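You operate a simulated robot arm through the tools that you are given. There is no shell and no other tool. Be economical: measure what you need, move in short steps, check, and stop when the job is done.

Carry out the task below with a simulated robot arm. There is one attempt and no reset: what you move stays moved.

## Task
Fill the clear jug with cold water and stand it on the mat.
Fine: up to its 500 ml mark, lever on the blue mark, tap off; the green mat. Set down upright: clear jug.

It is judged by the outcome, as a careful person would: the job done as asked, and still so three seconds after it is handed in. It fails if anything else is knocked over, pushed out of place, dropped, spilled or broken.

## Robot
A 7-joint arm with a two-finger parallel gripper on a trunk, on a base that drives. Base frame: it is fixed to the floor where the robot stands at the start and does not move with it; the origin is under the middle of the robot, x ahead of it, y to its left, z up. Readings come in mm, rad, newtons and seconds.
With the tool pointing down near the work surface it reaches from about 340 to 760 mm from the robot's upright axis, wherever it stands. Its first joint turns from -2.007 to 2.007 rad. Places, roughly: green mat [700, -700, 900]; tap lever [800, 300, 1000]; warmth lever [900, 0, 1000]. Payload 3.91 kg.
The TCP is the grasp point between the finger pads, 30 mm short of the fingertips. In the tool frame z runs along the fingers and y along their closing line. The gripper opens to 110 mm. The fingers are 20 mm wide and 10 mm thick; the gripper's body (48 by 112 mm) begins 55 mm behind the TCP.
Orientation is that of the tool frame in the base frame, as a unit quaternion [w, x, y, z]. With the fingers straight down and closing along the base's y, the tool's x points along the base's -x, its y along +y and its z along -z.

## Interface
- The arm moves only by the tool apply_moves. Its argument "motion" is a list of rows, each a list of 3 entries, a list of its own where there are three numbers: the turn, a rotation vector about the base's x, y, z in rad, then the shift along the base's x, y, z in mm, then the closure in counts, from 0 (fully open) to 255 (shut). In form: [[[wx, wy, wz], [x, y, z], jaw], ...]. A call has 1 to 8 rows; each row is the pose to reach, as a shift and turn from the pose commanded when the call began. Rows are played at 5 a second. More than 50 mm and 0.15 rad between two rows, or a gripper value outside its range, and nothing of the call is played. Where a pose cannot be reached the arm comes as near as it can. A force on the tool above 40 N (or 10 N above the force at the start of the call, whichever is more), or a blocked arm, ends the call early, and 0.2 s more pass. The fingers move at their own pace (about 108 mm/s each) and stop on an object; they squeeze with about 22 N. The grip force told is the motor's: it shows also when the fingers shut on nothing. Time passes only in rows, and 0.2 s behind the last, so rows that repeat a pose let the fingers close. It gives the time, the measured TCP pose, the force on the tool (base axes), the opening and the grip force at its end, in the units of the frame above (readings bear some noise), with the torque about the TCP (base axes, N m) and any sound that the robot's microphone picked up.
- Cameras (640 x 400 px; columns grow to the right, rows downward): "scene" is now at [6.3, 128.9, 1727.9]; the picture's right is [-0.35, -0.94, 0.00], its down [-0.56, 0.21, -0.80] and it looks along [0.75, -0.28, -0.60] (base axes); focal length 283 px, centre (320, 200). "wrist" rides on the gripper at [72, 17, -103] in the tool frame; the picture's right is [-0.23, 0.97, 0.00], its down [-0.76, -0.18, -0.62] and it looks along [-0.61, -0.14, 0.78] (tool axes); focal length 222 px, centre (320, 200). There is no depth. A picture from a camera that has moved, and an enlarged one, comes with that camera's place and axes in the base frame and with its lens. The place of the scene camera against the robot may be out by one fixed shift of up to 18 mm in any direction.
- capture(camera): a new picture of that camera. No time passes.
- move_column(by): slides the trunk up (or, below 0, down) by that many mm; the arm and the scene camera ride with it, the base frame stays. It gives what a move gives, with no picture.
- steer(legs): drives the robot by 1 to 6 legs, each [ahead, turn to the left] in mm and rad, along the robot's own axes; the way and the turn of a leg run together, so that a leg with both is an arc; at most 1500 mm and 3.142 rad a leg. The arm and the cameras ride along, it lands a little off, and it stops where it bumps. It gives what a move gives.
- pan_tilt(pan, tilt): turns the head with the scene camera to pan (to the left, within 2.705 rad either way) and tilt (down, from -0.506 to 1.204), counted from straight ahead of the robot. It gives what a move gives.
- enlarge(camera, box): a new picture of the part [left, top, right, bottom] of that camera's present view, enlarged. No time passes.
- close_job(): hands the job in; it is judged then, once.

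Go step by step. Nothing tells you exact positions but the pictures and the camera data: compare them with the known pose of the tool, close in by small moves and look again before you grip or let go. The budget is 120 turns and 90 pictures, counting those below and the enlarged ones. Unless the task says otherwise, let go and move clear before handing in, and close with one line.

The tools are called as name(argument=value, ...) on one line, values as JSON. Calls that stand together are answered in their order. apply_moves: Moves the arm, as the interface text tells. Its arguments: {"type":"object","properties":{"motion":{"type":"array"}},"required":["motion"]} The other tools are called the same way: move_column (by) slides the trunk up or down; steer (legs) drives the base; pan_tilt (pan, tilt) turns the head that bears the scene camera; capture (camera) takes a picture; enlarge (camera, box) takes an enlarged picture of a part of a camera's view; close_job () hands the job in.

At the start:

```text
time_s: 0.0
tool_pos: [442.3, -162.8, 1282.9]
tool_rot: [0.0, -0.001, 1.0, 0.0]
ft_force: [0.4, -0.4, 0.5]
ft_torque: [0.03, 0.01, 0.01]
gripper_width: 110.0
finger_force: 0.2
trunk travel left (down, up): [-825.0, 165.0]
robot x, y, heading: [-1.1, 0.6, 0.004]
head pan, tilt: [-0.363, 0.639]
```

scene: 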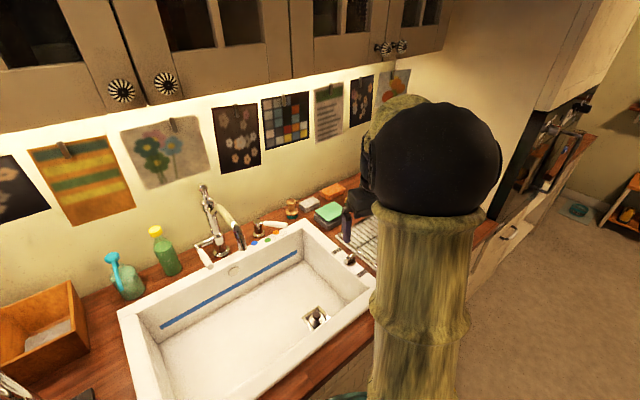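
wrist: 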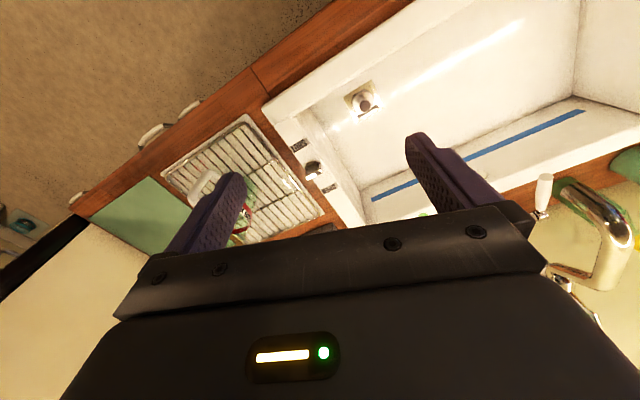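

The scene camera shows a sink with a tap, and the arm hides the drying rack. The wrist camera shows the rack, with perhaps the clear jug on it, and the green mat beyond. I'll look closer.

enlarge(camera="wrist", box=[60, 80, 380, 280])

enlarge(camera="scene", box=[160, 160, 400, 310])

pan_tilt(pan=-0.9, tilt=0.75)

capture(camera="scene")

```text
2.00 times, centred on (220, 180) of wrist
camera zoom: at [368.5, -147.8, 1386.8], right [0.23, 0.97, 0.0], down [0.76, -0.18, 0.62], along [0.61, -0.14, -0.78], focal length 444 px, centre (520, 240)
```

zoom: 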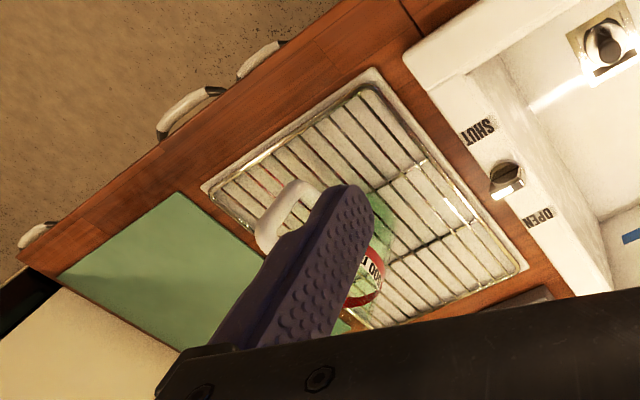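

```text
2.67 times, centred on (280, 235) of scene
camera zoom: at [6.3, 128.9, 1727.9], right [-0.35, -0.94, 0.0], down [-0.56, 0.21, -0.8], along [0.75, -0.28, -0.6], focal length 754 px, centre (427, 107)
```

zoom: 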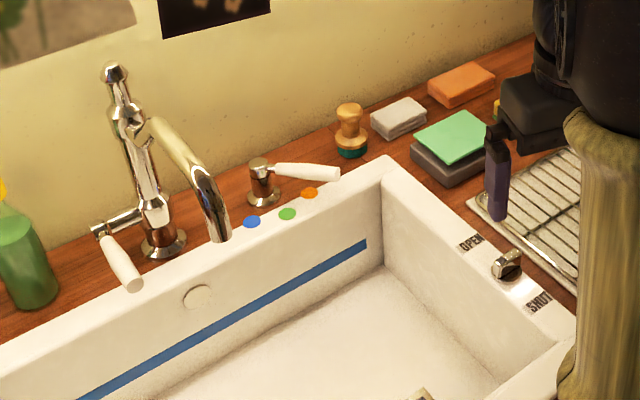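

```text
time_s: 1.0
tool_pos: [441.4, -163.5, 1283.0]
tool_rot: [0.0, -0.001, 1.0, 0.0]
ft_force: [0.3, 0.4, -0.8]
ft_torque: [0.01, -0.01, 0.01]
gripper_width: 110.2
finger_force: 0.0
trunk travel left (down, up): [-825.0, 165.0]
robot x, y, heading: [-3.7, 0.7, -0.002]
head pan, tilt: [-0.901, 0.75]
```

```text
85 pictures are left
camera scene: at [-23.6, 94.9, 1718.5], right [-0.78, -0.62, 0.0], down [-0.42, 0.53, -0.73], along [0.45, -0.57, -0.68], focal length 283 px, centre (320, 200)
```

scene: 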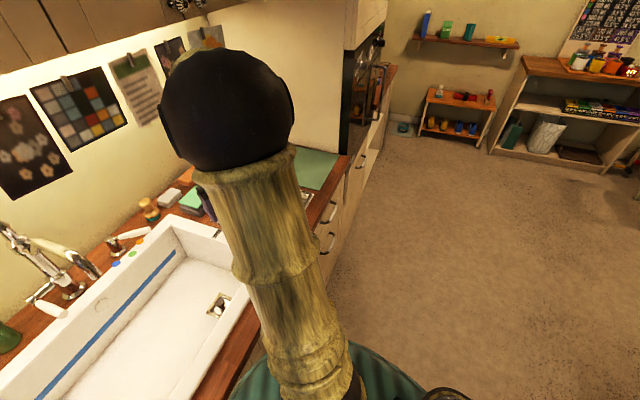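

The jug seems to be on the rack at about (700, -436), with its handle toward the robot, and it may be upside-down. I'll shift the arm left and yaw the wrist to see it.

apply_moves(motion=[[[0, 0, -0.1], [0, 40, 0], 0], [[0, 0, -0.2], [0, 80, 0], 0], [[0, 0, -0.3], [0, 120, 0], 0], [[0, 0, -0.4], [0, 160, 0], 0], [[0, 0, -0.5], [0, 200, 0], 0], [[0, 0, -0.6], [0, 240, 0], 0], [[0, 0, -0.7], [0, 280, 0], 0], [[0, 0, -0.7], [0, 280, 0], 0]])

capture(camera="wrist")

capture(camera="scene")

```text
time_s: 2.8
tool_pos: [443.8, 117.8, 1281.5]
tool_rot: [0.001, 0.344, 0.939, 0.001]
ft_force: [0.0, 0.6, -0.9]
ft_torque: [0.02, -0.03, 0.0]
gripper_width: 110.0
finger_force: 0.1
trunk travel left (down, up): [-825.0, 165.0]
robot x, y, heading: [-1.3, 1.7, -0.004]
head pan, tilt: [-0.901, 0.75]
```

```text
84 pictures are left
camera wrist: at [398.2, 176.2, 1384.7], right [0.8, 0.6, 0.0], down [0.47, -0.63, 0.62], along [0.37, -0.5, -0.78], focal length 222 px, centre (320, 200)
```

wrist: 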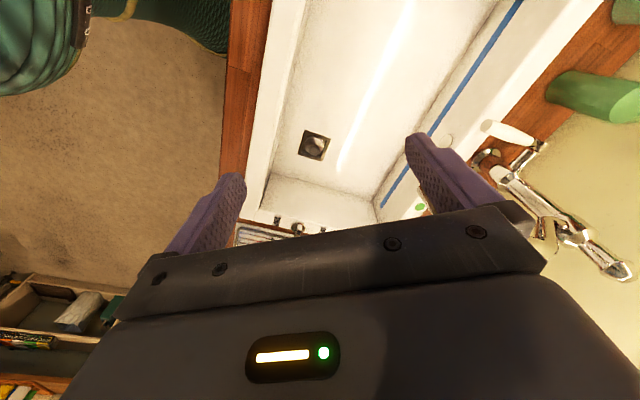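

```text
83 pictures are left
camera scene: at [-23.9, 94.0, 1718.5], right [-0.78, -0.62, 0.0], down [-0.42, 0.54, -0.73], along [0.45, -0.57, -0.68], focal length 283 px, centre (320, 200)
```

scene: 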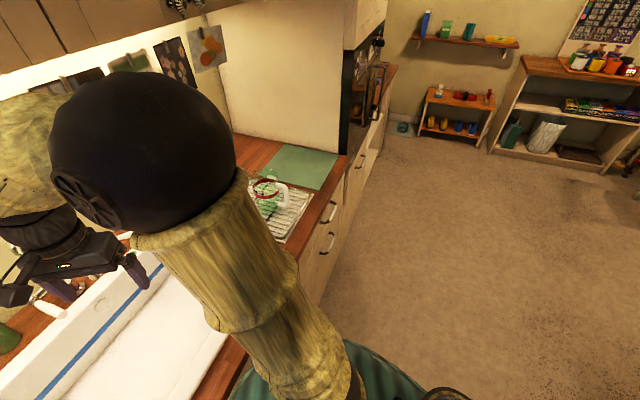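

Now the jug is visible on the rack next to the green mat. I'll zoom in on it.

enlarge(camera="scene", box=[220, 140, 348, 220])

enlarge(camera="scene", box=[240, 165, 304, 205])

```text
5.00 times, centred on (284, 180) of scene
camera zoom: at [-23.9, 94.0, 1718.5], right [-0.78, -0.62, 0.0], down [-0.42, 0.54, -0.73], along [0.45, -0.57, -0.68], focal length 1414 px, centre (500, 300)
```

zoom: 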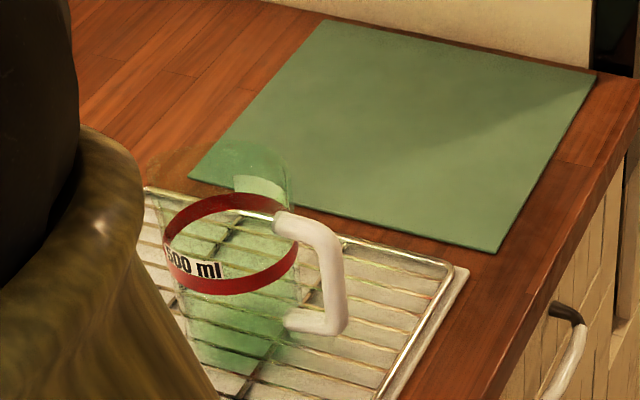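

```text
10.00 times, centred on (272, 185) of scene
camera zoom: at [-23.9, 94.0, 1718.5], right [-0.78, -0.62, 0.0], down [-0.42, 0.54, -0.73], along [0.45, -0.57, -0.68], focal length 2828 px, centre (800, 350)
```

zoom: 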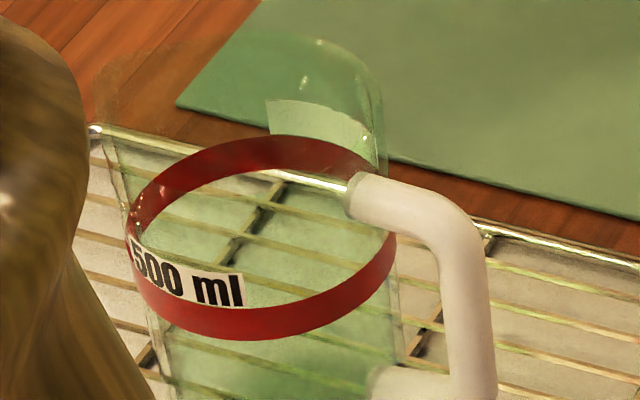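

The jug stands upright on the rack at about (670, -440), with its handle toward roughly -x/-y. Now I'll look at the tap area.

pan_tilt(pan=0.1, tilt=0.75)

capture(camera="scene")

```text
time_s: 4.0
tool_pos: [442.5, 117.2, 1281.0]
tool_rot: [0.0, 0.343, 0.939, 0.001]
ft_force: [-0.6, 0.2, -0.1]
ft_torque: [0.0, 0.03, -0.02]
gripper_width: 109.9
finger_force: 0.0
trunk travel left (down, up): [-825.0, 165.0]
robot x, y, heading: [1.6, 1.8, -0.006]
head pan, tilt: [0.099, 0.75]
```

```text
80 pictures are left
camera scene: at [7.3, 168.0, 1718.5], right [0.1, -1.0, 0.0], down [-0.68, -0.07, -0.73], along [0.73, 0.07, -0.68], focal length 283 px, centre (320, 200)
```

scene: 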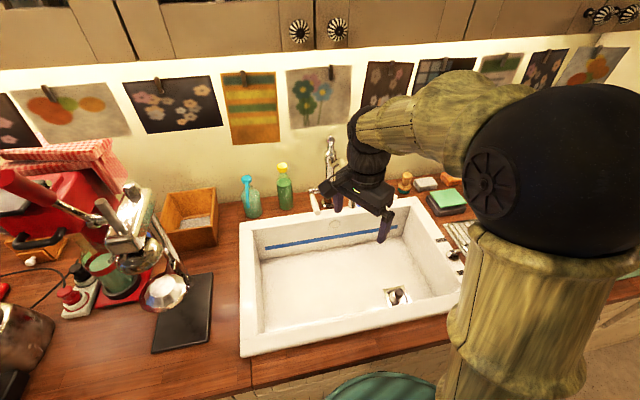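

The tap pivot is near (840, 220) and the warmth lever pivot near (890, 67), with the lever pointing toward orange. I'll drive slightly left and closer, and put the arm to the right to get a clear view.

apply_moves(motion=[[[0, 0, 0.1], [0, -40, 0], 255], [[0, 0, 0.2], [0, -80, 0], 255], [[0, 0, 0.3], [0, -120, 0], 255], [[0, 0, 0.4], [0, -160, 0], 255], [[0, 0, 0.5], [0, -200, 0], 255], [[0, 0, 0.6], [0, -240, 0], 255], [[0, 0, 0.7], [0, -280, 0], 255], [[0, 0, 0.7], [0, -320, 0], 255]])

steer(legs=[[0, 1.571], [100, 0], [0, -1.571], [70, 0]])

pan_tilt(pan=-0.05, tilt=0.75)

capture(camera="scene")

```text
time_s: 5.8
tool_pos: [442.9, -202.3, 1280.4]
tool_rot: [0.0, 0.0, 1.0, 0.0]
ft_force: [-0.3, -0.2, -0.6]
ft_torque: [-0.01, 0.0, -0.02]
gripper_width: 0.0
finger_force: 21.7
trunk travel left (down, up): [-825.0, 165.0]
robot x, y, heading: [2.3, 1.7, 0.0]
head pan, tilt: [0.099, 0.75]
```

```text
time_s: 18.9
tool_pos: [503.2, -120.8, 1281.2]
tool_rot: [0.001, 0.018, 1.0, 0.0]
ft_force: [-0.4, -0.7, -0.9]
ft_torque: [0.02, -0.05, 0.0]
gripper_width: 0.0
finger_force: 22.1
trunk travel left (down, up): [-825.0, 165.0]
robot x, y, heading: [72.4, 88.9, -0.033]
head pan, tilt: [0.099, 0.75]
```

```text
time_s: 19.6
tool_pos: [505.4, -121.6, 1280.9]
tool_rot: [0.0, 0.017, 1.0, -0.001]
ft_force: [0.5, 1.2, -0.2]
ft_torque: [0.03, 0.01, 0.03]
gripper_width: 0.2
finger_force: 21.7
trunk travel left (down, up): [-825.0, 165.0]
robot x, y, heading: [70.9, 95.9, -0.033]
head pan, tilt: [-0.051, 0.75]
```

```text
79 pictures are left
camera scene: at [82.8, 249.3, 1718.4], right [-0.08, -1.0, 0.0], down [-0.68, 0.06, -0.73], along [0.73, -0.06, -0.68], focal length 283 px, centre (320, 200)
```

scene: 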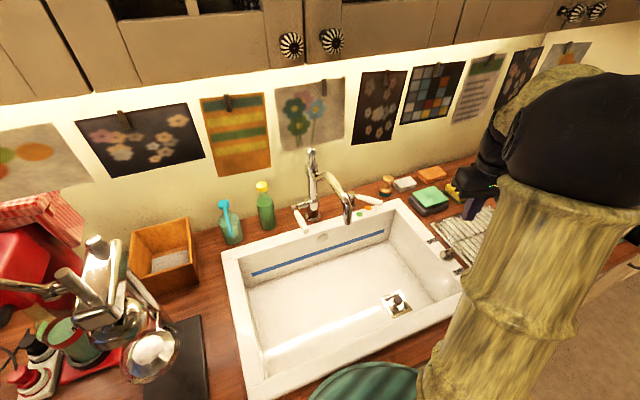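

enlarge(camera="scene", box=[280, 140, 408, 220])

enlarge(camera="scene", box=[370, 210, 498, 290])

move_column(by=-250)

pan_tilt(pan=-0.05, tilt=0.6)

capture(camera="scene")

```text
5.00 times, centred on (344, 180) of scene
camera zoom: at [82.8, 249.3, 1718.4], right [-0.08, -1.0, 0.0], down [-0.68, 0.06, -0.73], along [0.73, -0.06, -0.68], focal length 1414 px, centre (200, 300)
```

zoom: 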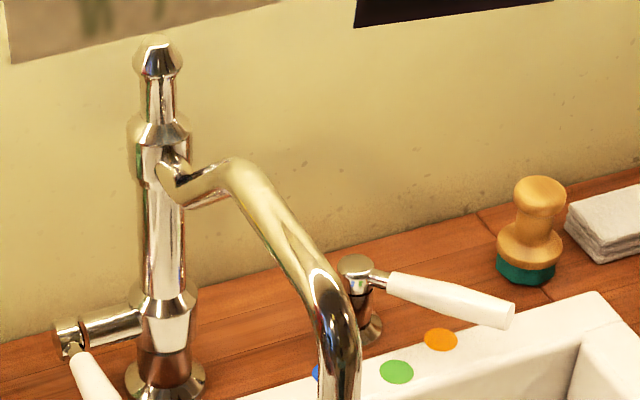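

```text
5.00 times, centred on (434, 250) of scene
camera zoom: at [82.8, 249.3, 1718.4], right [-0.08, -1.0, 0.0], down [-0.68, 0.06, -0.73], along [0.73, -0.06, -0.68], focal length 1414 px, centre (-250, -50)
```

zoom: 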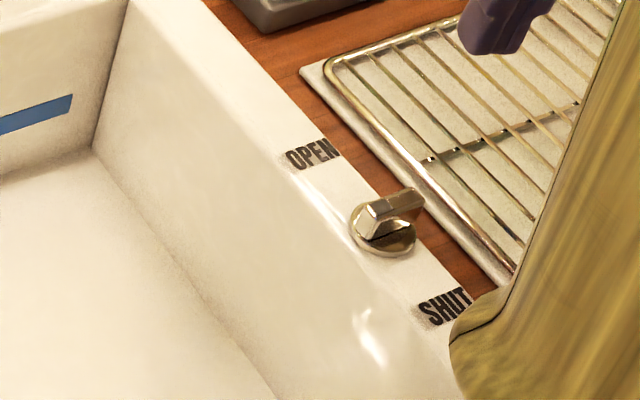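

```text
time_s: 22.4
tool_pos: [548.6, -95.3, 1119.4]
tool_rot: [-0.005, -0.001, 1.0, -0.023]
ft_force: [0.1, 1.3, 0.2]
ft_torque: [-0.13, 0.0, 0.0]
gripper_width: 0.0
finger_force: 22.2
trunk travel left (down, up): [-671.0, 319.0]
robot x, y, heading: [97.9, 126.3, 0.057]
head pan, tilt: [-0.051, 0.75]
stopped: the arm was blocked; the commanded pose is now the measured one
```

```text
time_s: 23.1
tool_pos: [549.0, -84.5, 1121.3]
tool_rot: [-0.006, -0.002, 1.0, -0.02]
ft_force: [0.2, 1.1, -0.1]
ft_torque: [0.01, 0.02, 0.01]
gripper_width: 0.2
finger_force: 22.1
trunk travel left (down, up): [-671.0, 319.0]
robot x, y, heading: [92.4, 129.2, 0.049]
head pan, tilt: [-0.051, 0.6]
```

```text
76 pictures are left
camera scene: at [65.8, 203.2, 1591.7], right [0.0, -1.0, -0.05], down [-0.55, 0.04, -0.84], along [0.84, 0.03, -0.55], focal length 283 px, centre (320, 200)
```

scene: 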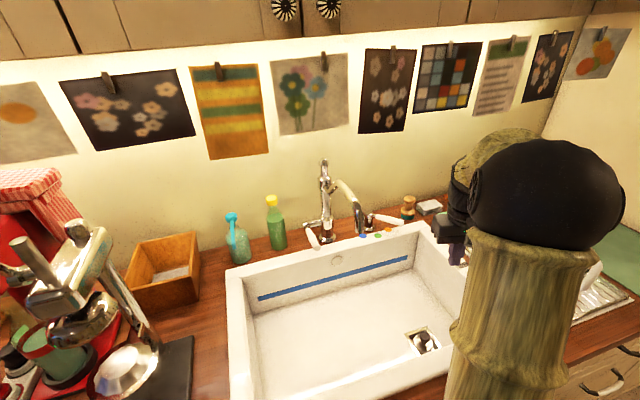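

The trunk got blocked on its way down, probably by the body against the counter, and the robot has shifted slightly. I'll raise it again right away.

move_column(by=120)

capture(camera="scene")

```text
time_s: 23.4
tool_pos: [567.5, -37.9, 1115.0]
tool_rot: [-0.012, 0.0, 0.999, -0.044]
ft_force: [-0.7, -1.7, 0.4]
ft_torque: [0.12, -0.08, 0.01]
gripper_width: 0.0
finger_force: 21.7
trunk travel left (down, up): [-672.0, 318.0]
robot x, y, heading: [93.4, 126.8, 0.054]
head pan, tilt: [-0.051, 0.6]
stopped: the arm was blocked; the commanded pose is now the measured one
```

```text
75 pictures are left
camera scene: at [60.9, 212.1, 1591.3], right [0.0, -1.0, -0.05], down [-0.54, 0.04, -0.84], along [0.84, 0.03, -0.54], focal length 283 px, centre (320, 200)
```

scene: 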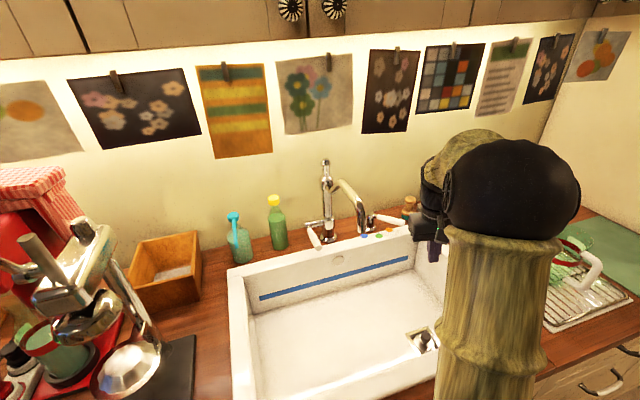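

The trunk is wedged against the counter edge, so I'll back the base off.

steer(legs=[[-90, 0]])

capture(camera="scene")

```text
time_s: 24.1
tool_pos: [598.4, 34.5, 1096.2]
tool_rot: [-0.026, 0.0, 0.997, -0.078]
ft_force: [-0.5, -1.2, 0.2]
ft_torque: [0.07, -0.04, 0.02]
gripper_width: 0.0
finger_force: 21.8
trunk travel left (down, up): [-672.0, 318.0]
robot x, y, heading: [94.3, 127.6, 0.052]
head pan, tilt: [-0.051, 0.6]
stopped in leg 1: the robot was blocked; the commanded pose is now the measured one
```

```text
74 pictures are left
camera scene: at [57.6, 213.0, 1590.9], right [0.0, -1.0, -0.04], down [-0.54, 0.04, -0.84], along [0.84, 0.02, -0.54], focal length 283 px, centre (320, 200)
```

scene: 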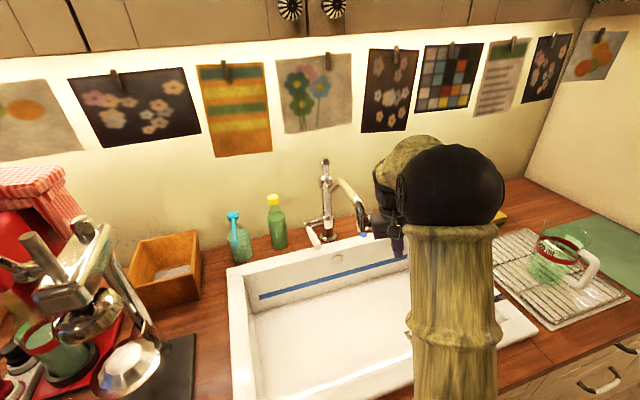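

The arm is drifting left toward the tap. I'll first command it back right and up.

apply_moves(motion=[[[0, 0, 0], [-20, -30, 10], 255], [[0, 0, 0], [-40, -60, 20], 255], [[0, 0, 0], [-50, -90, 30], 255]])

```text
time_s: 24.9
tool_pos: [548.1, -56.6, 1125.4]
tool_rot: [-0.025, -0.001, 0.997, -0.078]
ft_force: [-0.5, -0.5, -0.2]
ft_torque: [0.02, -0.03, -0.01]
gripper_width: 0.0
finger_force: 21.5
trunk travel left (down, up): [-672.0, 318.0]
robot x, y, heading: [90.5, 125.0, 0.049]
head pan, tilt: [-0.051, 0.6]
```

The arm obeys. I'll try raising the trunk again.

move_column(by=20)

```text
time_s: 25.6
tool_pos: [558.3, -48.8, 1139.1]
tool_rot: [-0.031, -0.001, 0.996, -0.082]
ft_force: [0.1, -0.4, 0.5]
ft_torque: [0.04, 0.01, -0.05]
gripper_width: 0.1
finger_force: 21.9
trunk travel left (down, up): [-692.0, 298.0]
robot x, y, heading: [90.7, 125.8, 0.048]
head pan, tilt: [-0.051, 0.6]
```

move_column(by=60)

capture(camera="scene")

```text
time_s: 26.6
tool_pos: [560.3, -44.9, 1199.9]
tool_rot: [-0.031, -0.001, 0.996, -0.082]
ft_force: [-0.2, -0.1, -0.3]
ft_torque: [0.01, 0.0, 0.02]
gripper_width: 0.2
finger_force: 22.1
trunk travel left (down, up): [-752.0, 238.0]
robot x, y, heading: [91.9, 127.4, 0.052]
head pan, tilt: [-0.051, 0.6]
```

```text
73 pictures are left
camera scene: at [97.3, 282.3, 1658.7], right [0.0, -1.0, 0.0], down [-0.57, 0.0, -0.82], along [0.82, 0.0, -0.57], focal length 283 px, centre (320, 200)
```

scene: 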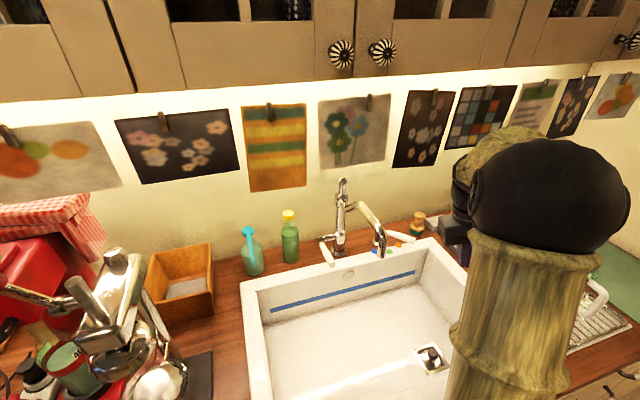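

Level again. I'll zoom into the tap from here to triangulate.

enlarge(camera="scene", box=[310, 170, 438, 250])

enlarge(camera="scene", box=[310, 220, 438, 300])

```text
5.00 times, centred on (374, 210) of scene
camera zoom: at [97.3, 282.3, 1658.7], right [0.0, -1.0, 0.0], down [-0.57, 0.0, -0.82], along [0.82, 0.0, -0.57], focal length 1414 px, centre (50, 150)
```

zoom: 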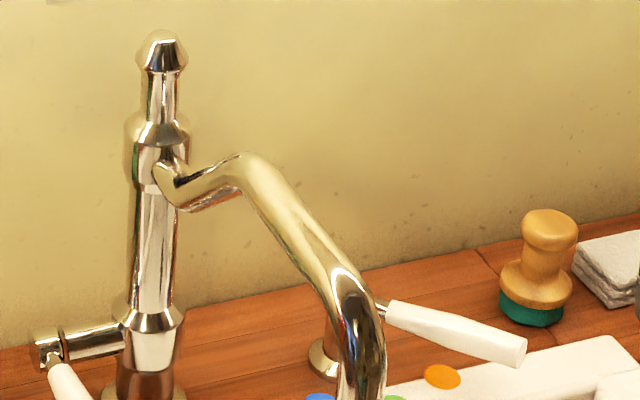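

```text
5.00 times, centred on (374, 260) of scene
camera zoom: at [97.3, 282.3, 1658.7], right [0.0, -1.0, 0.0], down [-0.57, 0.0, -0.82], along [0.82, 0.0, -0.57], focal length 1414 px, centre (50, -100)
```

zoom: 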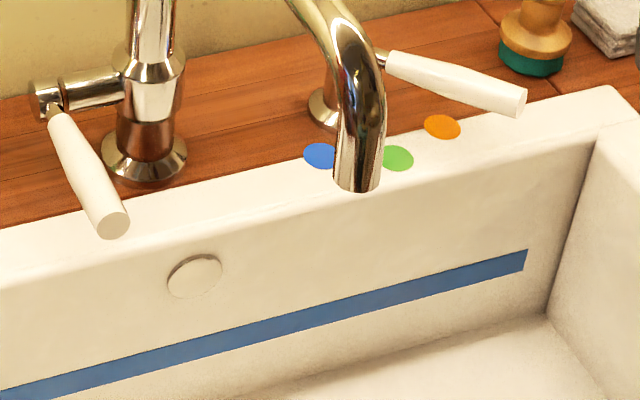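

The spout outlet is around (575, 135, 1160) and the tap lever runs from its pivot at (806, 286) toward the robot. The warmth lever's tip is near (828, -45, 985), and I'll pull it toward -x/+y to blue. First I'll bring the closed fingers above and behind its tip.

apply_moves(motion=[[[0.08, -0.1, 0], [45, -5, 0], 255], [[0.16, -0.2, 0], [90, -10, -10], 255], [[0.164, -0.3, 0], [135, -10, -20], 255], [[0.164, -0.36, 0], [180, -10, -30], 255], [[0.164, -0.36, 0], [225, -10, -35], 255], [[0.164, -0.36, 0], [270, -10, -40], 255], [[0.164, -0.36, 0], [312, -5, -45], 255], [[0.164, -0.36, 0], [312, -5, -45], 255]])

capture(camera="scene")

capture(camera="wrist")

```text
time_s: 28.4
tool_pos: [865.1, -50.4, 1155.4]
tool_rot: [0.148, 0.011, 0.989, 0.001]
ft_force: [-0.5, 0.3, 0.0]
ft_torque: [-0.01, -0.02, 0.0]
gripper_width: 0.0
finger_force: 22.6
out of reach, approached as far as the arm can: row 7, 8
trunk travel left (down, up): [-752.0, 238.0]
robot x, y, heading: [91.6, 123.4, 0.047]
head pan, tilt: [-0.051, 0.6]
```

```text
70 pictures are left
camera scene: at [95.3, 282.4, 1658.8], right [0.0, -1.0, 0.0], down [-0.56, 0.0, -0.83], along [0.83, 0.0, -0.56], focal length 283 px, centre (320, 200)
```

scene: 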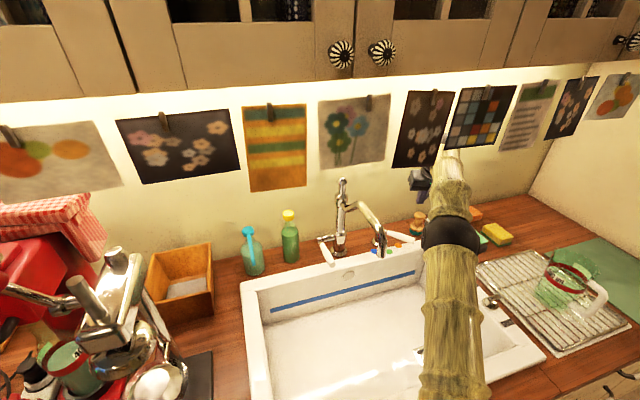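

```text
69 pictures are left
camera wrist: at [764.7, -33.3, 1232.1], right [0.24, 0.97, 0.07], down [0.54, -0.19, 0.82], along [0.81, -0.16, -0.57], focal length 222 px, centre (320, 200)
```

wrist: 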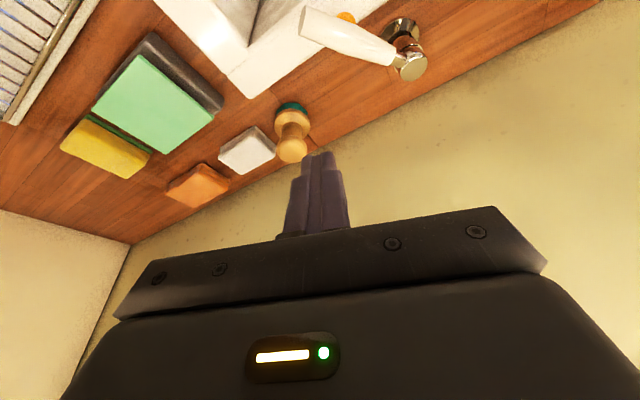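

The wrist view is good: pivot at about (895, 52), lever tip at (838, -48, ~985). I need more reach, so I'll retract the tool a little and drive 60 mm forward.

apply_moves(motion=[[[0, 0, 0], [-40, 0, 0], 255], [[0, 0, 0], [-70, 0, 0], 255]])

steer(legs=[[60, -0.05]])

capture(camera="wrist")

```text
time_s: 29.0
tool_pos: [796.2, -54.1, 1155.7]
tool_rot: [0.148, 0.011, 0.989, 0.0]
ft_force: [0.2, -0.3, 0.3]
ft_torque: [-0.01, -0.02, 0.01]
gripper_width: 0.0
finger_force: 22.5
trunk travel left (down, up): [-752.0, 238.0]
robot x, y, heading: [89.5, 124.4, 0.047]
head pan, tilt: [-0.051, 0.6]
```

```text
time_s: 30.0
tool_pos: [792.2, -86.7, 1153.7]
tool_rot: [0.148, 0.036, 0.988, -0.003]
ft_force: [-0.1, -0.3, -0.5]
ft_torque: [0.0, -0.01, 0.0]
gripper_width: 0.1
finger_force: 22.1
trunk travel left (down, up): [-752.0, 238.0]
robot x, y, heading: [92.1, 126.1, 0.065]
head pan, tilt: [-0.051, 0.6]
```

```text
68 pictures are left
camera wrist: at [692.2, -63.8, 1231.7], right [0.29, 0.96, 0.07], down [0.53, -0.22, 0.82], along [0.8, -0.2, -0.57], focal length 222 px, centre (320, 200)
```

wrist: 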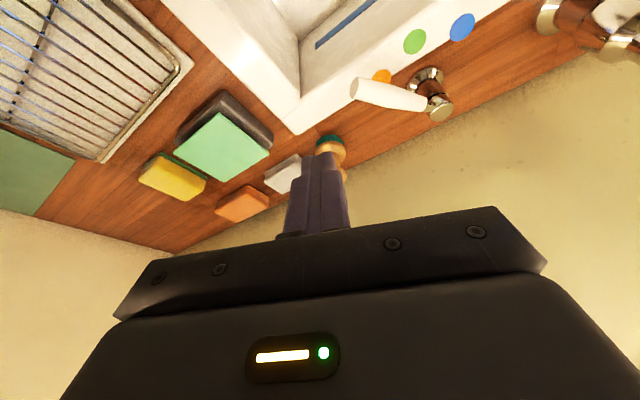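

The base is already against the cabinet, so I'll tilt the tool forward for reach instead. I'll bring the fingertips up over the lever from behind it.

apply_moves(motion=[[[0, -0.12, 0.03], [20, 20, 0], 255], [[0, -0.24, 0.07], [45, 40, -10], 255], [[0, -0.36, 0.07], [75, 62, -20], 255], [[0, -0.45, 0.07], [98, 62, -50], 255], [[0, -0.45, 0.07], [98, 62, -70], 255], [[0, -0.45, 0.07], [98, 62, -70], 255]])

capture(camera="wrist")

```text
time_s: 31.4
tool_pos: [886.8, -26.3, 1082.8]
tool_rot: [0.365, 0.002, 0.931, 0.01]
ft_force: [0.0, 0.8, 0.0]
ft_torque: [0.02, -0.02, 0.02]
gripper_width: 0.0
finger_force: 21.9
trunk travel left (down, up): [-752.0, 238.0]
robot x, y, heading: [95.7, 128.4, 0.062]
head pan, tilt: [-0.051, 0.6]
```

```text
67 pictures are left
camera wrist: at [762.3, -10.8, 1110.8], right [0.16, 0.97, 0.17], down [0.14, -0.2, 0.97], along [0.98, -0.13, -0.16], focal length 222 px, centre (320, 200)
```

wrist: 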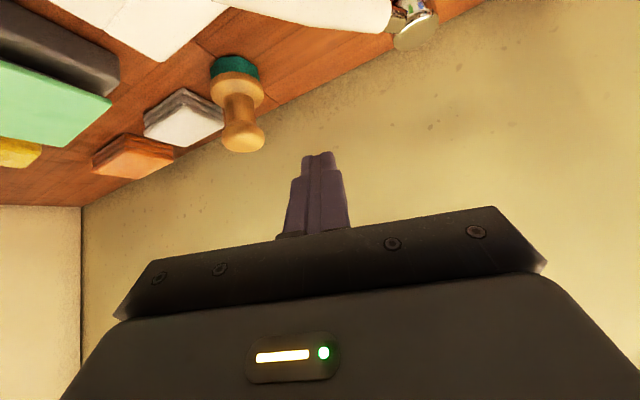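

apply_moves(motion=[[[0, 0, 0], [0, 0, -40], 255], [[0, 0, 0], [0, 0, -80], 255], [[0, 0, 0], [0, 0, -80], 255]])

capture(camera="wrist")

enlarge(camera="scene", box=[310, 180, 470, 280])

```text
time_s: 32.2
tool_pos: [885.2, -23.6, 1002.6]
tool_rot: [0.364, 0.001, 0.931, 0.011]
ft_force: [-0.3, 0.5, -0.2]
ft_torque: [-0.03, 0.03, 0.01]
gripper_width: 0.0
finger_force: 21.8
trunk travel left (down, up): [-752.0, 238.0]
robot x, y, heading: [93.1, 128.5, 0.069]
head pan, tilt: [-0.051, 0.6]
```

```text
66 pictures are left
camera wrist: at [761.5, -9.3, 1031.0], right [0.16, 0.97, 0.17], down [0.14, -0.2, 0.97], along [0.98, -0.13, -0.16], focal length 222 px, centre (320, 200)
```

wrist: 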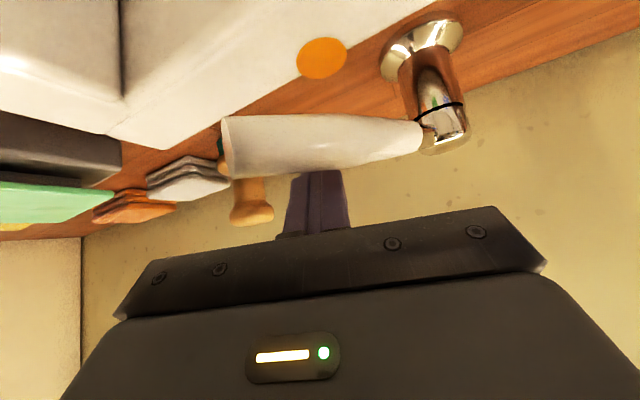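

```text
4.00 times, centred on (390, 230) of scene
camera zoom: at [97.6, 285.4, 1658.7], right [0.01, -1.0, 0.0], down [-0.56, -0.01, -0.83], along [0.83, 0.01, -0.56], focal length 1131 px, centre (40, 80)
```

zoom: 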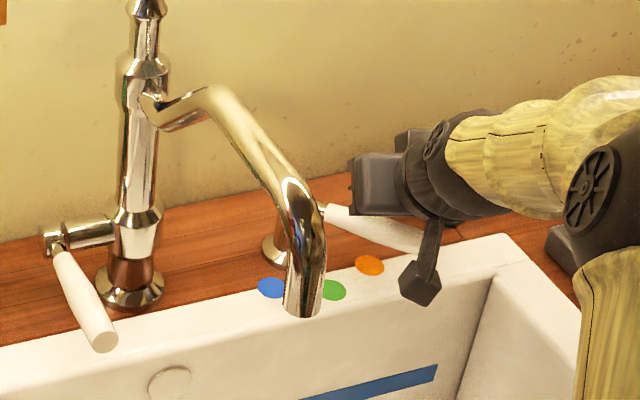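

The finger is hooked behind the handle. I'll sweep the lever toward blue, yawing the wrist to keep clear of the spout, then check partway.

apply_moves(motion=[[[0, 0, 0], [-19, -5, 0], 255], [[0, 0, 0.1], [-46, 8, 0], 255], [[0, 0, 0.2], [-68, 30, 0], 255], [[0, 0, 0.3], [-80, 58, 0], 255], [[0, 0, 0.3], [-80, 58, 0], 255]])

capture(camera="wrist")

enlarge(camera="scene", box=[310, 180, 470, 280])

```text
time_s: 33.4
tool_pos: [809.1, 35.6, 1002.9]
tool_rot: [0.358, -0.139, 0.921, 0.065]
ft_force: [0.1, -0.7, 0.6]
ft_torque: [-0.04, 0.01, 0.01]
gripper_width: 0.0
finger_force: 21.5
trunk travel left (down, up): [-752.0, 238.0]
robot x, y, heading: [91.6, 127.0, 0.063]
head pan, tilt: [-0.051, 0.6]
```

```text
64 pictures are left
camera wrist: at [685.6, 12.8, 1030.2], right [-0.13, 0.98, 0.17], down [0.19, -0.15, 0.97], along [0.97, 0.16, -0.17], focal length 222 px, centre (320, 200)
```

wrist: 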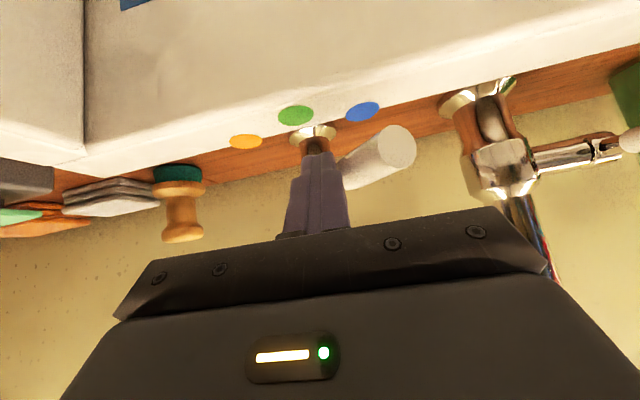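

```text
4.00 times, centred on (390, 230) of scene
camera zoom: at [97.7, 285.1, 1658.8], right [0.01, -1.0, 0.0], down [-0.56, -0.01, -0.83], along [0.83, 0.01, -0.56], focal length 1131 px, centre (40, 80)
```

zoom: 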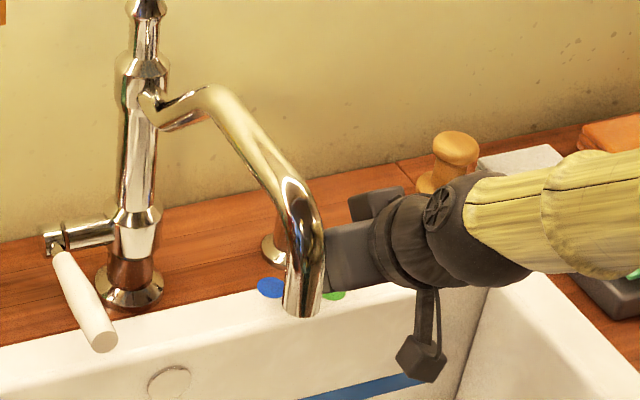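

The lever is now at about 165°, near blue. I'll advance a bit more and check.

apply_moves(motion=[[[0, 0, 0.08], [0, 12, 0], 255], [[0, 0, 0.12], [2, 22, 0], 255], [[0, 0, 0.12], [2, 22, 0], 255]])

capture(camera="wrist")

```text
time_s: 34.2
tool_pos: [810.3, 54.1, 1001.7]
tool_rot: [0.354, -0.193, 0.911, 0.087]
ft_force: [-6.4, -17.2, -1.8]
ft_torque: [-0.32, 0.12, -0.25]
gripper_width: 0.0
finger_force: 21.9
trunk travel left (down, up): [-752.0, 238.0]
robot x, y, heading: [93.6, 127.5, 0.063]
head pan, tilt: [-0.051, 0.6]
```

```text
62 pictures are left
camera wrist: at [690.2, 17.0, 1030.1], right [-0.24, 0.95, 0.17], down [0.21, -0.12, 0.97], along [0.95, 0.27, -0.17], focal length 222 px, centre (320, 200)
```

wrist: 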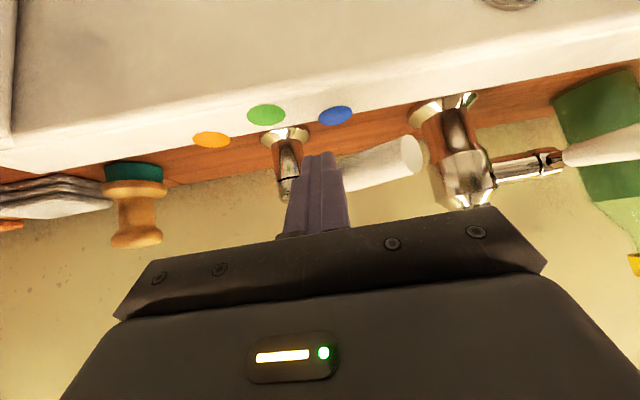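

A 17 N force suggests the end stop, with the lever about over blue. I'll back off to the right and up, and look.

apply_moves(motion=[[[0, 0, 0], [0, -35, 0], 255], [[0, 0, -0.1], [-30, -60, 25], 255], [[0, 0, -0.2], [-60, -95, 55], 255], [[0, 0.1, -0.3], [-95, -125, 75], 255], [[0, 0.22, -0.4], [-130, -155, 95], 255], [[0, 0.35, -0.42], [-150, -195, 115], 255], [[0, 0.45, -0.42], [-170, -235, 130], 255]])

enlarge(camera="scene", box=[310, 180, 470, 280])

capture(camera="wrist")

```text
refused: row 3 steps farther than a row can; nothing moved
```

```text
4.00 times, centred on (390, 230) of scene
camera zoom: at [96.8, 282.4, 1659.0], right [0.01, -1.0, 0.0], down [-0.56, -0.01, -0.83], along [0.83, 0.01, -0.56], focal length 1131 px, centre (40, 80)
```

zoom: 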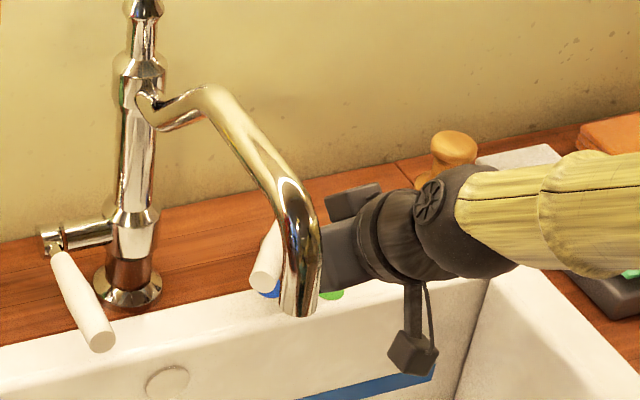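

```text
60 pictures are left
camera wrist: at [690.2, 17.0, 1030.1], right [-0.24, 0.95, 0.17], down [0.21, -0.12, 0.97], along [0.95, 0.27, -0.17], focal length 222 px, centre (320, 200)
```

wrist: 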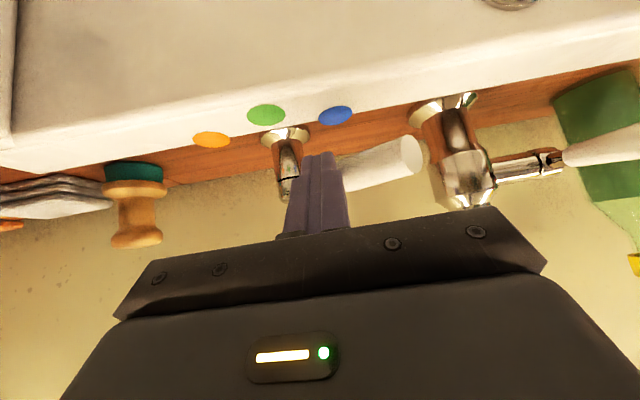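

The scene picture shows the lever over the blue mark. Now I'll back off in smaller steps.

apply_moves(motion=[[[0, 0, 0], [0, -35, 0], 255], [[0, 0, -0.1], [-20, -60, 20], 255], [[0, 0, -0.2], [-40, -85, 45], 255], [[0, 0.06, -0.3], [-60, -110, 70], 255], [[0, 0.12, -0.4], [-80, -135, 95], 255], [[0, 0.24, -0.42], [-100, -160, 115], 255], [[0, 0.36, -0.42], [-120, -190, 130], 255], [[0, 0.45, -0.42], [-140, -220, 150], 255]])

enlarge(camera="scene", box=[310, 180, 470, 280])

capture(camera="wrist")

```text
time_s: 36.0
tool_pos: [672.7, -164.1, 1155.0]
tool_rot: [0.153, 0.023, 0.986, 0.053]
ft_force: [0.1, -0.8, 0.8]
ft_torque: [0.02, 0.01, -0.02]
gripper_width: 0.0
finger_force: 21.5
trunk travel left (down, up): [-752.0, 238.0]
robot x, y, heading: [92.6, 128.0, 0.068]
head pan, tilt: [-0.051, 0.6]
```

```text
4.00 times, centred on (390, 230) of scene
camera zoom: at [97.5, 284.8, 1658.8], right [0.01, -1.0, 0.0], down [-0.56, -0.01, -0.83], along [0.83, 0.01, -0.56], focal length 1131 px, centre (40, 80)
```

zoom: 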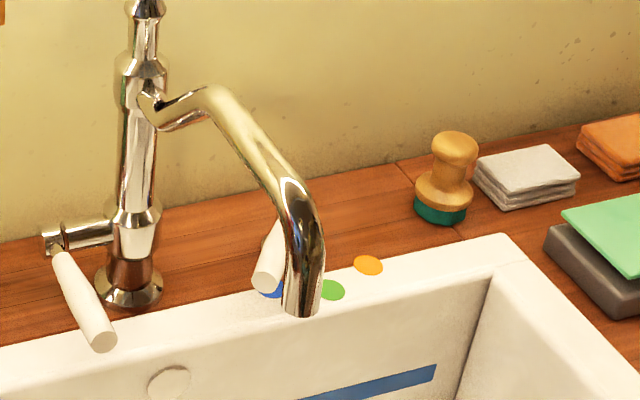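

```text
58 pictures are left
camera wrist: at [570.8, -154.2, 1234.2], right [0.25, 0.95, 0.18], down [0.53, -0.28, 0.8], along [0.81, -0.1, -0.57], focal length 222 px, centre (320, 200)
```

wrist: 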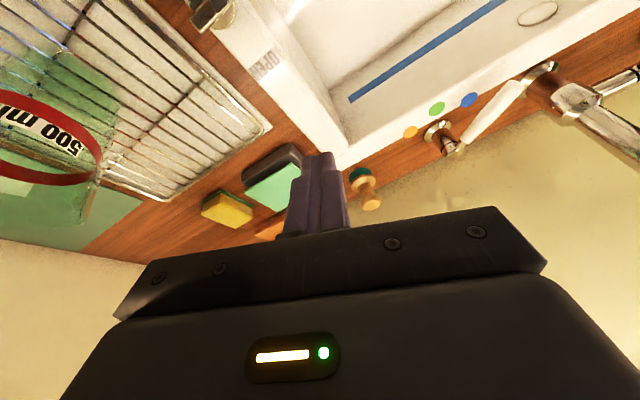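

The lever points over blue and rests at its stop. Next is the jug: retract the arm, back off, and drive right.

apply_moves(motion=[[[-0.03, 0.06, 0.01], [-40, 0, 20], 0], [[-0.05, 0.12, 0.02], [-80, 0, 40], 0], [[-0.07, 0.2, 0.03], [-120, 5, 60], 0], [[-0.09, 0.26, 0.04], [-160, 10, 80], 0], [[-0.106, 0.306, 0.046], [-200, 14, 95], 0], [[-0.106, 0.306, 0.046], [-240, 14, 105], 0], [[-0.106, 0.306, 0.046], [-280, 14, 105], 0]])

steer(legs=[[-100, 0], [0, -1.62], [620, 0], [0, 1.571]])

pan_tilt(pan=0.0, tilt=0.75)

capture(camera="scene")

capture(camera="wrist")

```text
time_s: 37.6
tool_pos: [390.5, -147.7, 1256.1]
tool_rot: [0.001, 0.0, 1.0, -0.002]
ft_force: [-0.7, -0.3, -0.8]
ft_torque: [0.02, -0.01, 0.0]
gripper_width: 109.9
finger_force: 0.1
trunk travel left (down, up): [-752.0, 238.0]
robot x, y, heading: [95.7, 129.1, 0.062]
head pan, tilt: [-0.051, 0.6]
```

```text
time_s: 45.7
tool_pos: [-298.8, -185.5, 1255.9]
tool_rot: [0.001, 0.725, 0.688, -0.002]
ft_force: [-0.6, 1.0, 0.1]
ft_torque: [-0.03, -0.04, 0.03]
gripper_width: 110.1
finger_force: 0.0
trunk travel left (down, up): [-752.0, 238.0]
robot x, y, heading: [-3.2, 97.5, -1.374]
head pan, tilt: [-0.051, 0.6]
stopped in leg 3: the robot was blocked; the commanded pose is now the measured one
```

```text
time_s: 46.4
tool_pos: [-294.7, -187.6, 1256.6]
tool_rot: [0.001, 0.724, 0.69, -0.002]
ft_force: [0.2, 0.2, -0.5]
ft_torque: [0.03, 0.03, 0.0]
gripper_width: 109.9
finger_force: 0.1
trunk travel left (down, up): [-752.0, 238.0]
robot x, y, heading: [-3.7, 97.4, -1.37]
head pan, tilt: [0.0, 0.75]
```

```text
57 pictures are left
camera scene: at [138.0, 110.7, 1645.9], right [-0.98, -0.2, 0.0], down [-0.13, 0.67, -0.73], along [0.14, -0.72, -0.68], focal length 283 px, centre (320, 200)
```

scene: 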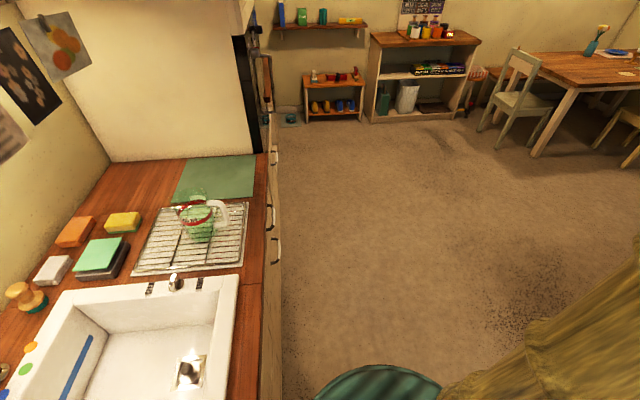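

```text
56 pictures are left
camera wrist: at [-275.7, -116.9, 1360.3], right [0.96, -0.28, 0.0], down [-0.21, -0.75, 0.63], along [-0.17, -0.6, -0.78], focal length 222 px, centre (320, 200)
```

wrist: 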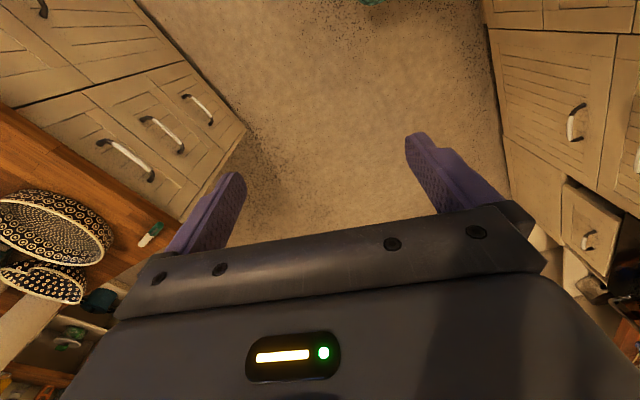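

Something blocked the drive along the counter, so the base is likely too near it. I'll swing away from the counter and continue.

steer(legs=[[0, -0.6], [200, 0], [0, 0.4]])

```text
time_s: 47.4
tool_pos: [-300.7, -182.3, 1256.8]
tool_rot: [0.001, 0.73, 0.684, -0.003]
ft_force: [0.4, -0.9, 0.0]
ft_torque: [-0.02, -0.04, 0.01]
gripper_width: 109.9
finger_force: 0.1
trunk travel left (down, up): [-752.0, 238.0]
robot x, y, heading: [-0.5, 95.4, -1.376]
head pan, tilt: [0.0, 0.75]
stopped in leg 1: the robot was blocked; the commanded pose is now the measured one
```

Turning right is blocked too. I'll look around the robot for the obstacle.

pan_tilt(pan=1.4, tilt=1.0)

capture(camera="scene")

pan_tilt(pan=0.5, tilt=1.2)

capture(camera="scene")

```text
time_s: 48.9
tool_pos: [-300.3, -182.3, 1257.1]
tool_rot: [0.0, 0.73, 0.684, -0.003]
ft_force: [0.7, -0.6, 0.0]
ft_torque: [-0.02, -0.03, 0.0]
gripper_width: 110.0
finger_force: 0.1
trunk travel left (down, up): [-752.0, 238.0]
robot x, y, heading: [-2.1, 98.6, -1.377]
head pan, tilt: [1.4, 1.0]
```

```text
55 pictures are left
camera scene: at [191.8, 193.3, 1626.7], right [0.03, -1.0, 0.0], down [-0.84, -0.02, -0.54], along [0.54, 0.01, -0.84], focal length 283 px, centre (320, 200)
```

scene: 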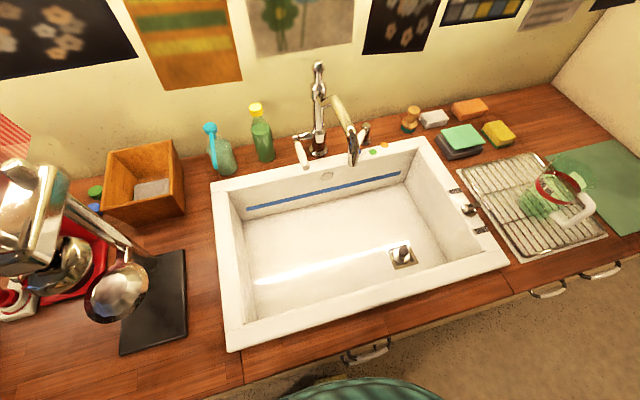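

```text
time_s: 50.1
tool_pos: [-300.3, -182.6, 1257.3]
tool_rot: [0.0, 0.73, 0.683, -0.002]
ft_force: [0.2, -0.9, -0.6]
ft_torque: [0.01, -0.03, -0.02]
gripper_width: 110.0
finger_force: 0.0
trunk travel left (down, up): [-752.0, 238.0]
robot x, y, heading: [-0.8, 93.7, -1.371]
head pan, tilt: [0.499, 1.201]
```

```text
54 pictures are left
camera scene: at [158.1, 148.7, 1614.1], right [-0.77, -0.64, 0.0], down [-0.6, 0.71, -0.36], along [0.23, -0.28, -0.93], focal length 283 px, centre (320, 200)
```

scene: 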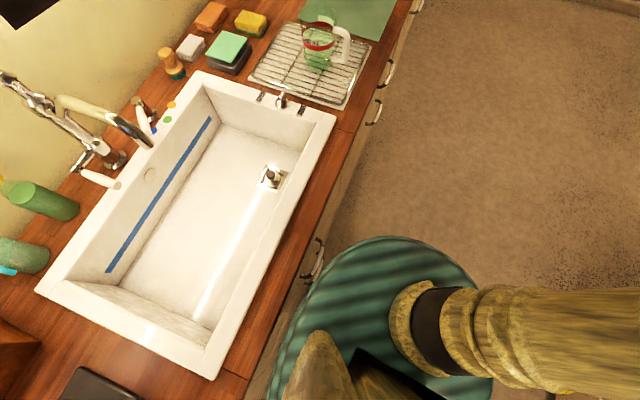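

The counter's front edge is really near x≈305, so I turned too close to it. I'll turn back, reverse further, then go around.

steer(legs=[[0, 1.37], [-200, 0]])

```text
time_s: 56.7
tool_pos: [9.1, -252.2, 1257.6]
tool_rot: [0.002, 0.135, 0.991, -0.002]
ft_force: [-1.2, -0.2, -0.1]
ft_torque: [0.01, -0.05, 0.0]
gripper_width: 110.2
finger_force: 0.1
trunk travel left (down, up): [-752.0, 238.0]
robot x, y, heading: [-201.9, 98.5, -0.006]
head pan, tilt: [0.499, 1.201]
```

steer(legs=[[0, -1.565], [610, 0], [0, 1.57], [200, 0]])

pan_tilt(pan=0.0, tilt=0.75)

capture(camera="scene")

```text
time_s: 73.1
tool_pos: [252.4, -832.9, 1257.3]
tool_rot: [0.001, 0.103, 0.995, -0.002]
ft_force: [1.2, -0.1, 0.1]
ft_torque: [0.03, 0.02, 0.0]
gripper_width: 110.0
finger_force: 0.1
trunk travel left (down, up): [-752.0, 238.0]
robot x, y, heading: [19.0, -499.8, 0.06]
head pan, tilt: [0.499, 1.201]
```

```text
time_s: 74.0
tool_pos: [251.4, -834.0, 1257.2]
tool_rot: [0.002, 0.102, 0.995, -0.001]
ft_force: [0.7, 0.4, 0.2]
ft_torque: [0.03, 0.0, -0.01]
gripper_width: 109.9
finger_force: 0.2
trunk travel left (down, up): [-752.0, 238.0]
robot x, y, heading: [17.5, -495.1, 0.059]
head pan, tilt: [0.0, 0.75]
```

```text
53 pictures are left
camera scene: at [15.6, -337.1, 1645.8], right [0.06, -1.0, 0.0], down [-0.68, -0.04, -0.73], along [0.73, 0.04, -0.68], focal length 283 px, centre (320, 200)
```

scene: 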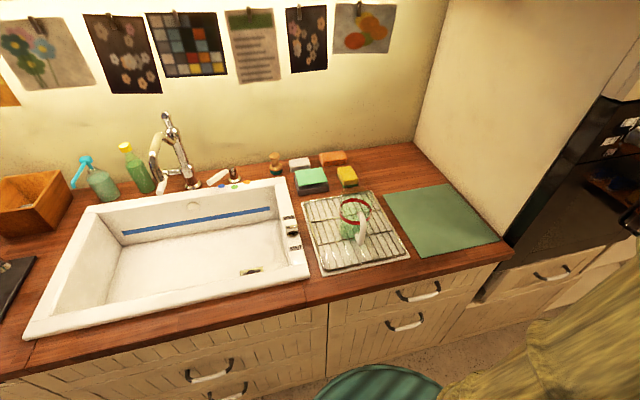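

enlarge(camera="scene", box=[300, 180, 428, 260])

enlarge(camera="scene", box=[140, 110, 268, 190])

```text
5.00 times, centred on (364, 220) of scene
camera zoom: at [15.6, -337.1, 1645.8], right [0.06, -1.0, 0.0], down [-0.68, -0.04, -0.73], along [0.73, 0.04, -0.68], focal length 1414 px, centre (100, 100)
```

zoom: 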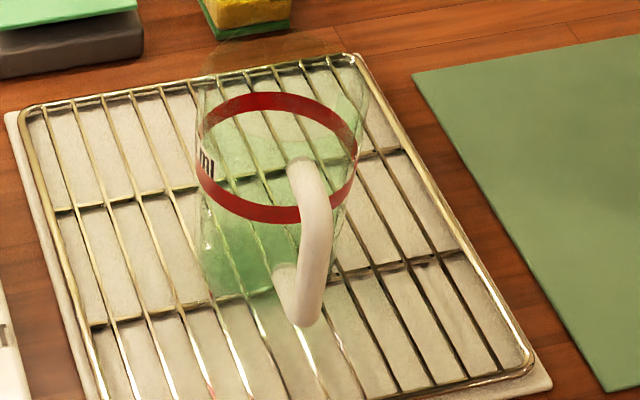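

```text
5.00 times, centred on (204, 150) of scene
camera zoom: at [15.6, -337.1, 1645.8], right [0.06, -1.0, 0.0], down [-0.68, -0.04, -0.73], along [0.73, 0.04, -0.68], focal length 1414 px, centre (900, 450)
```

zoom: 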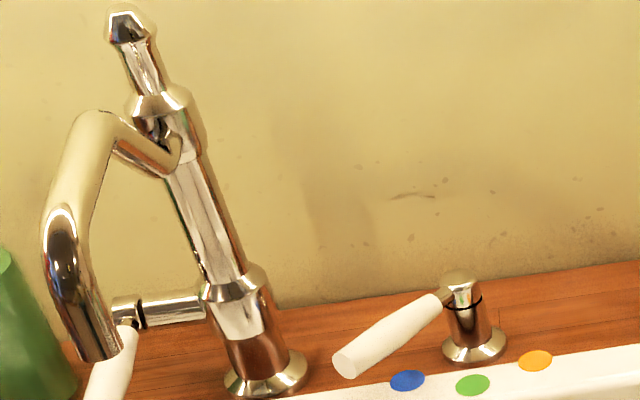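

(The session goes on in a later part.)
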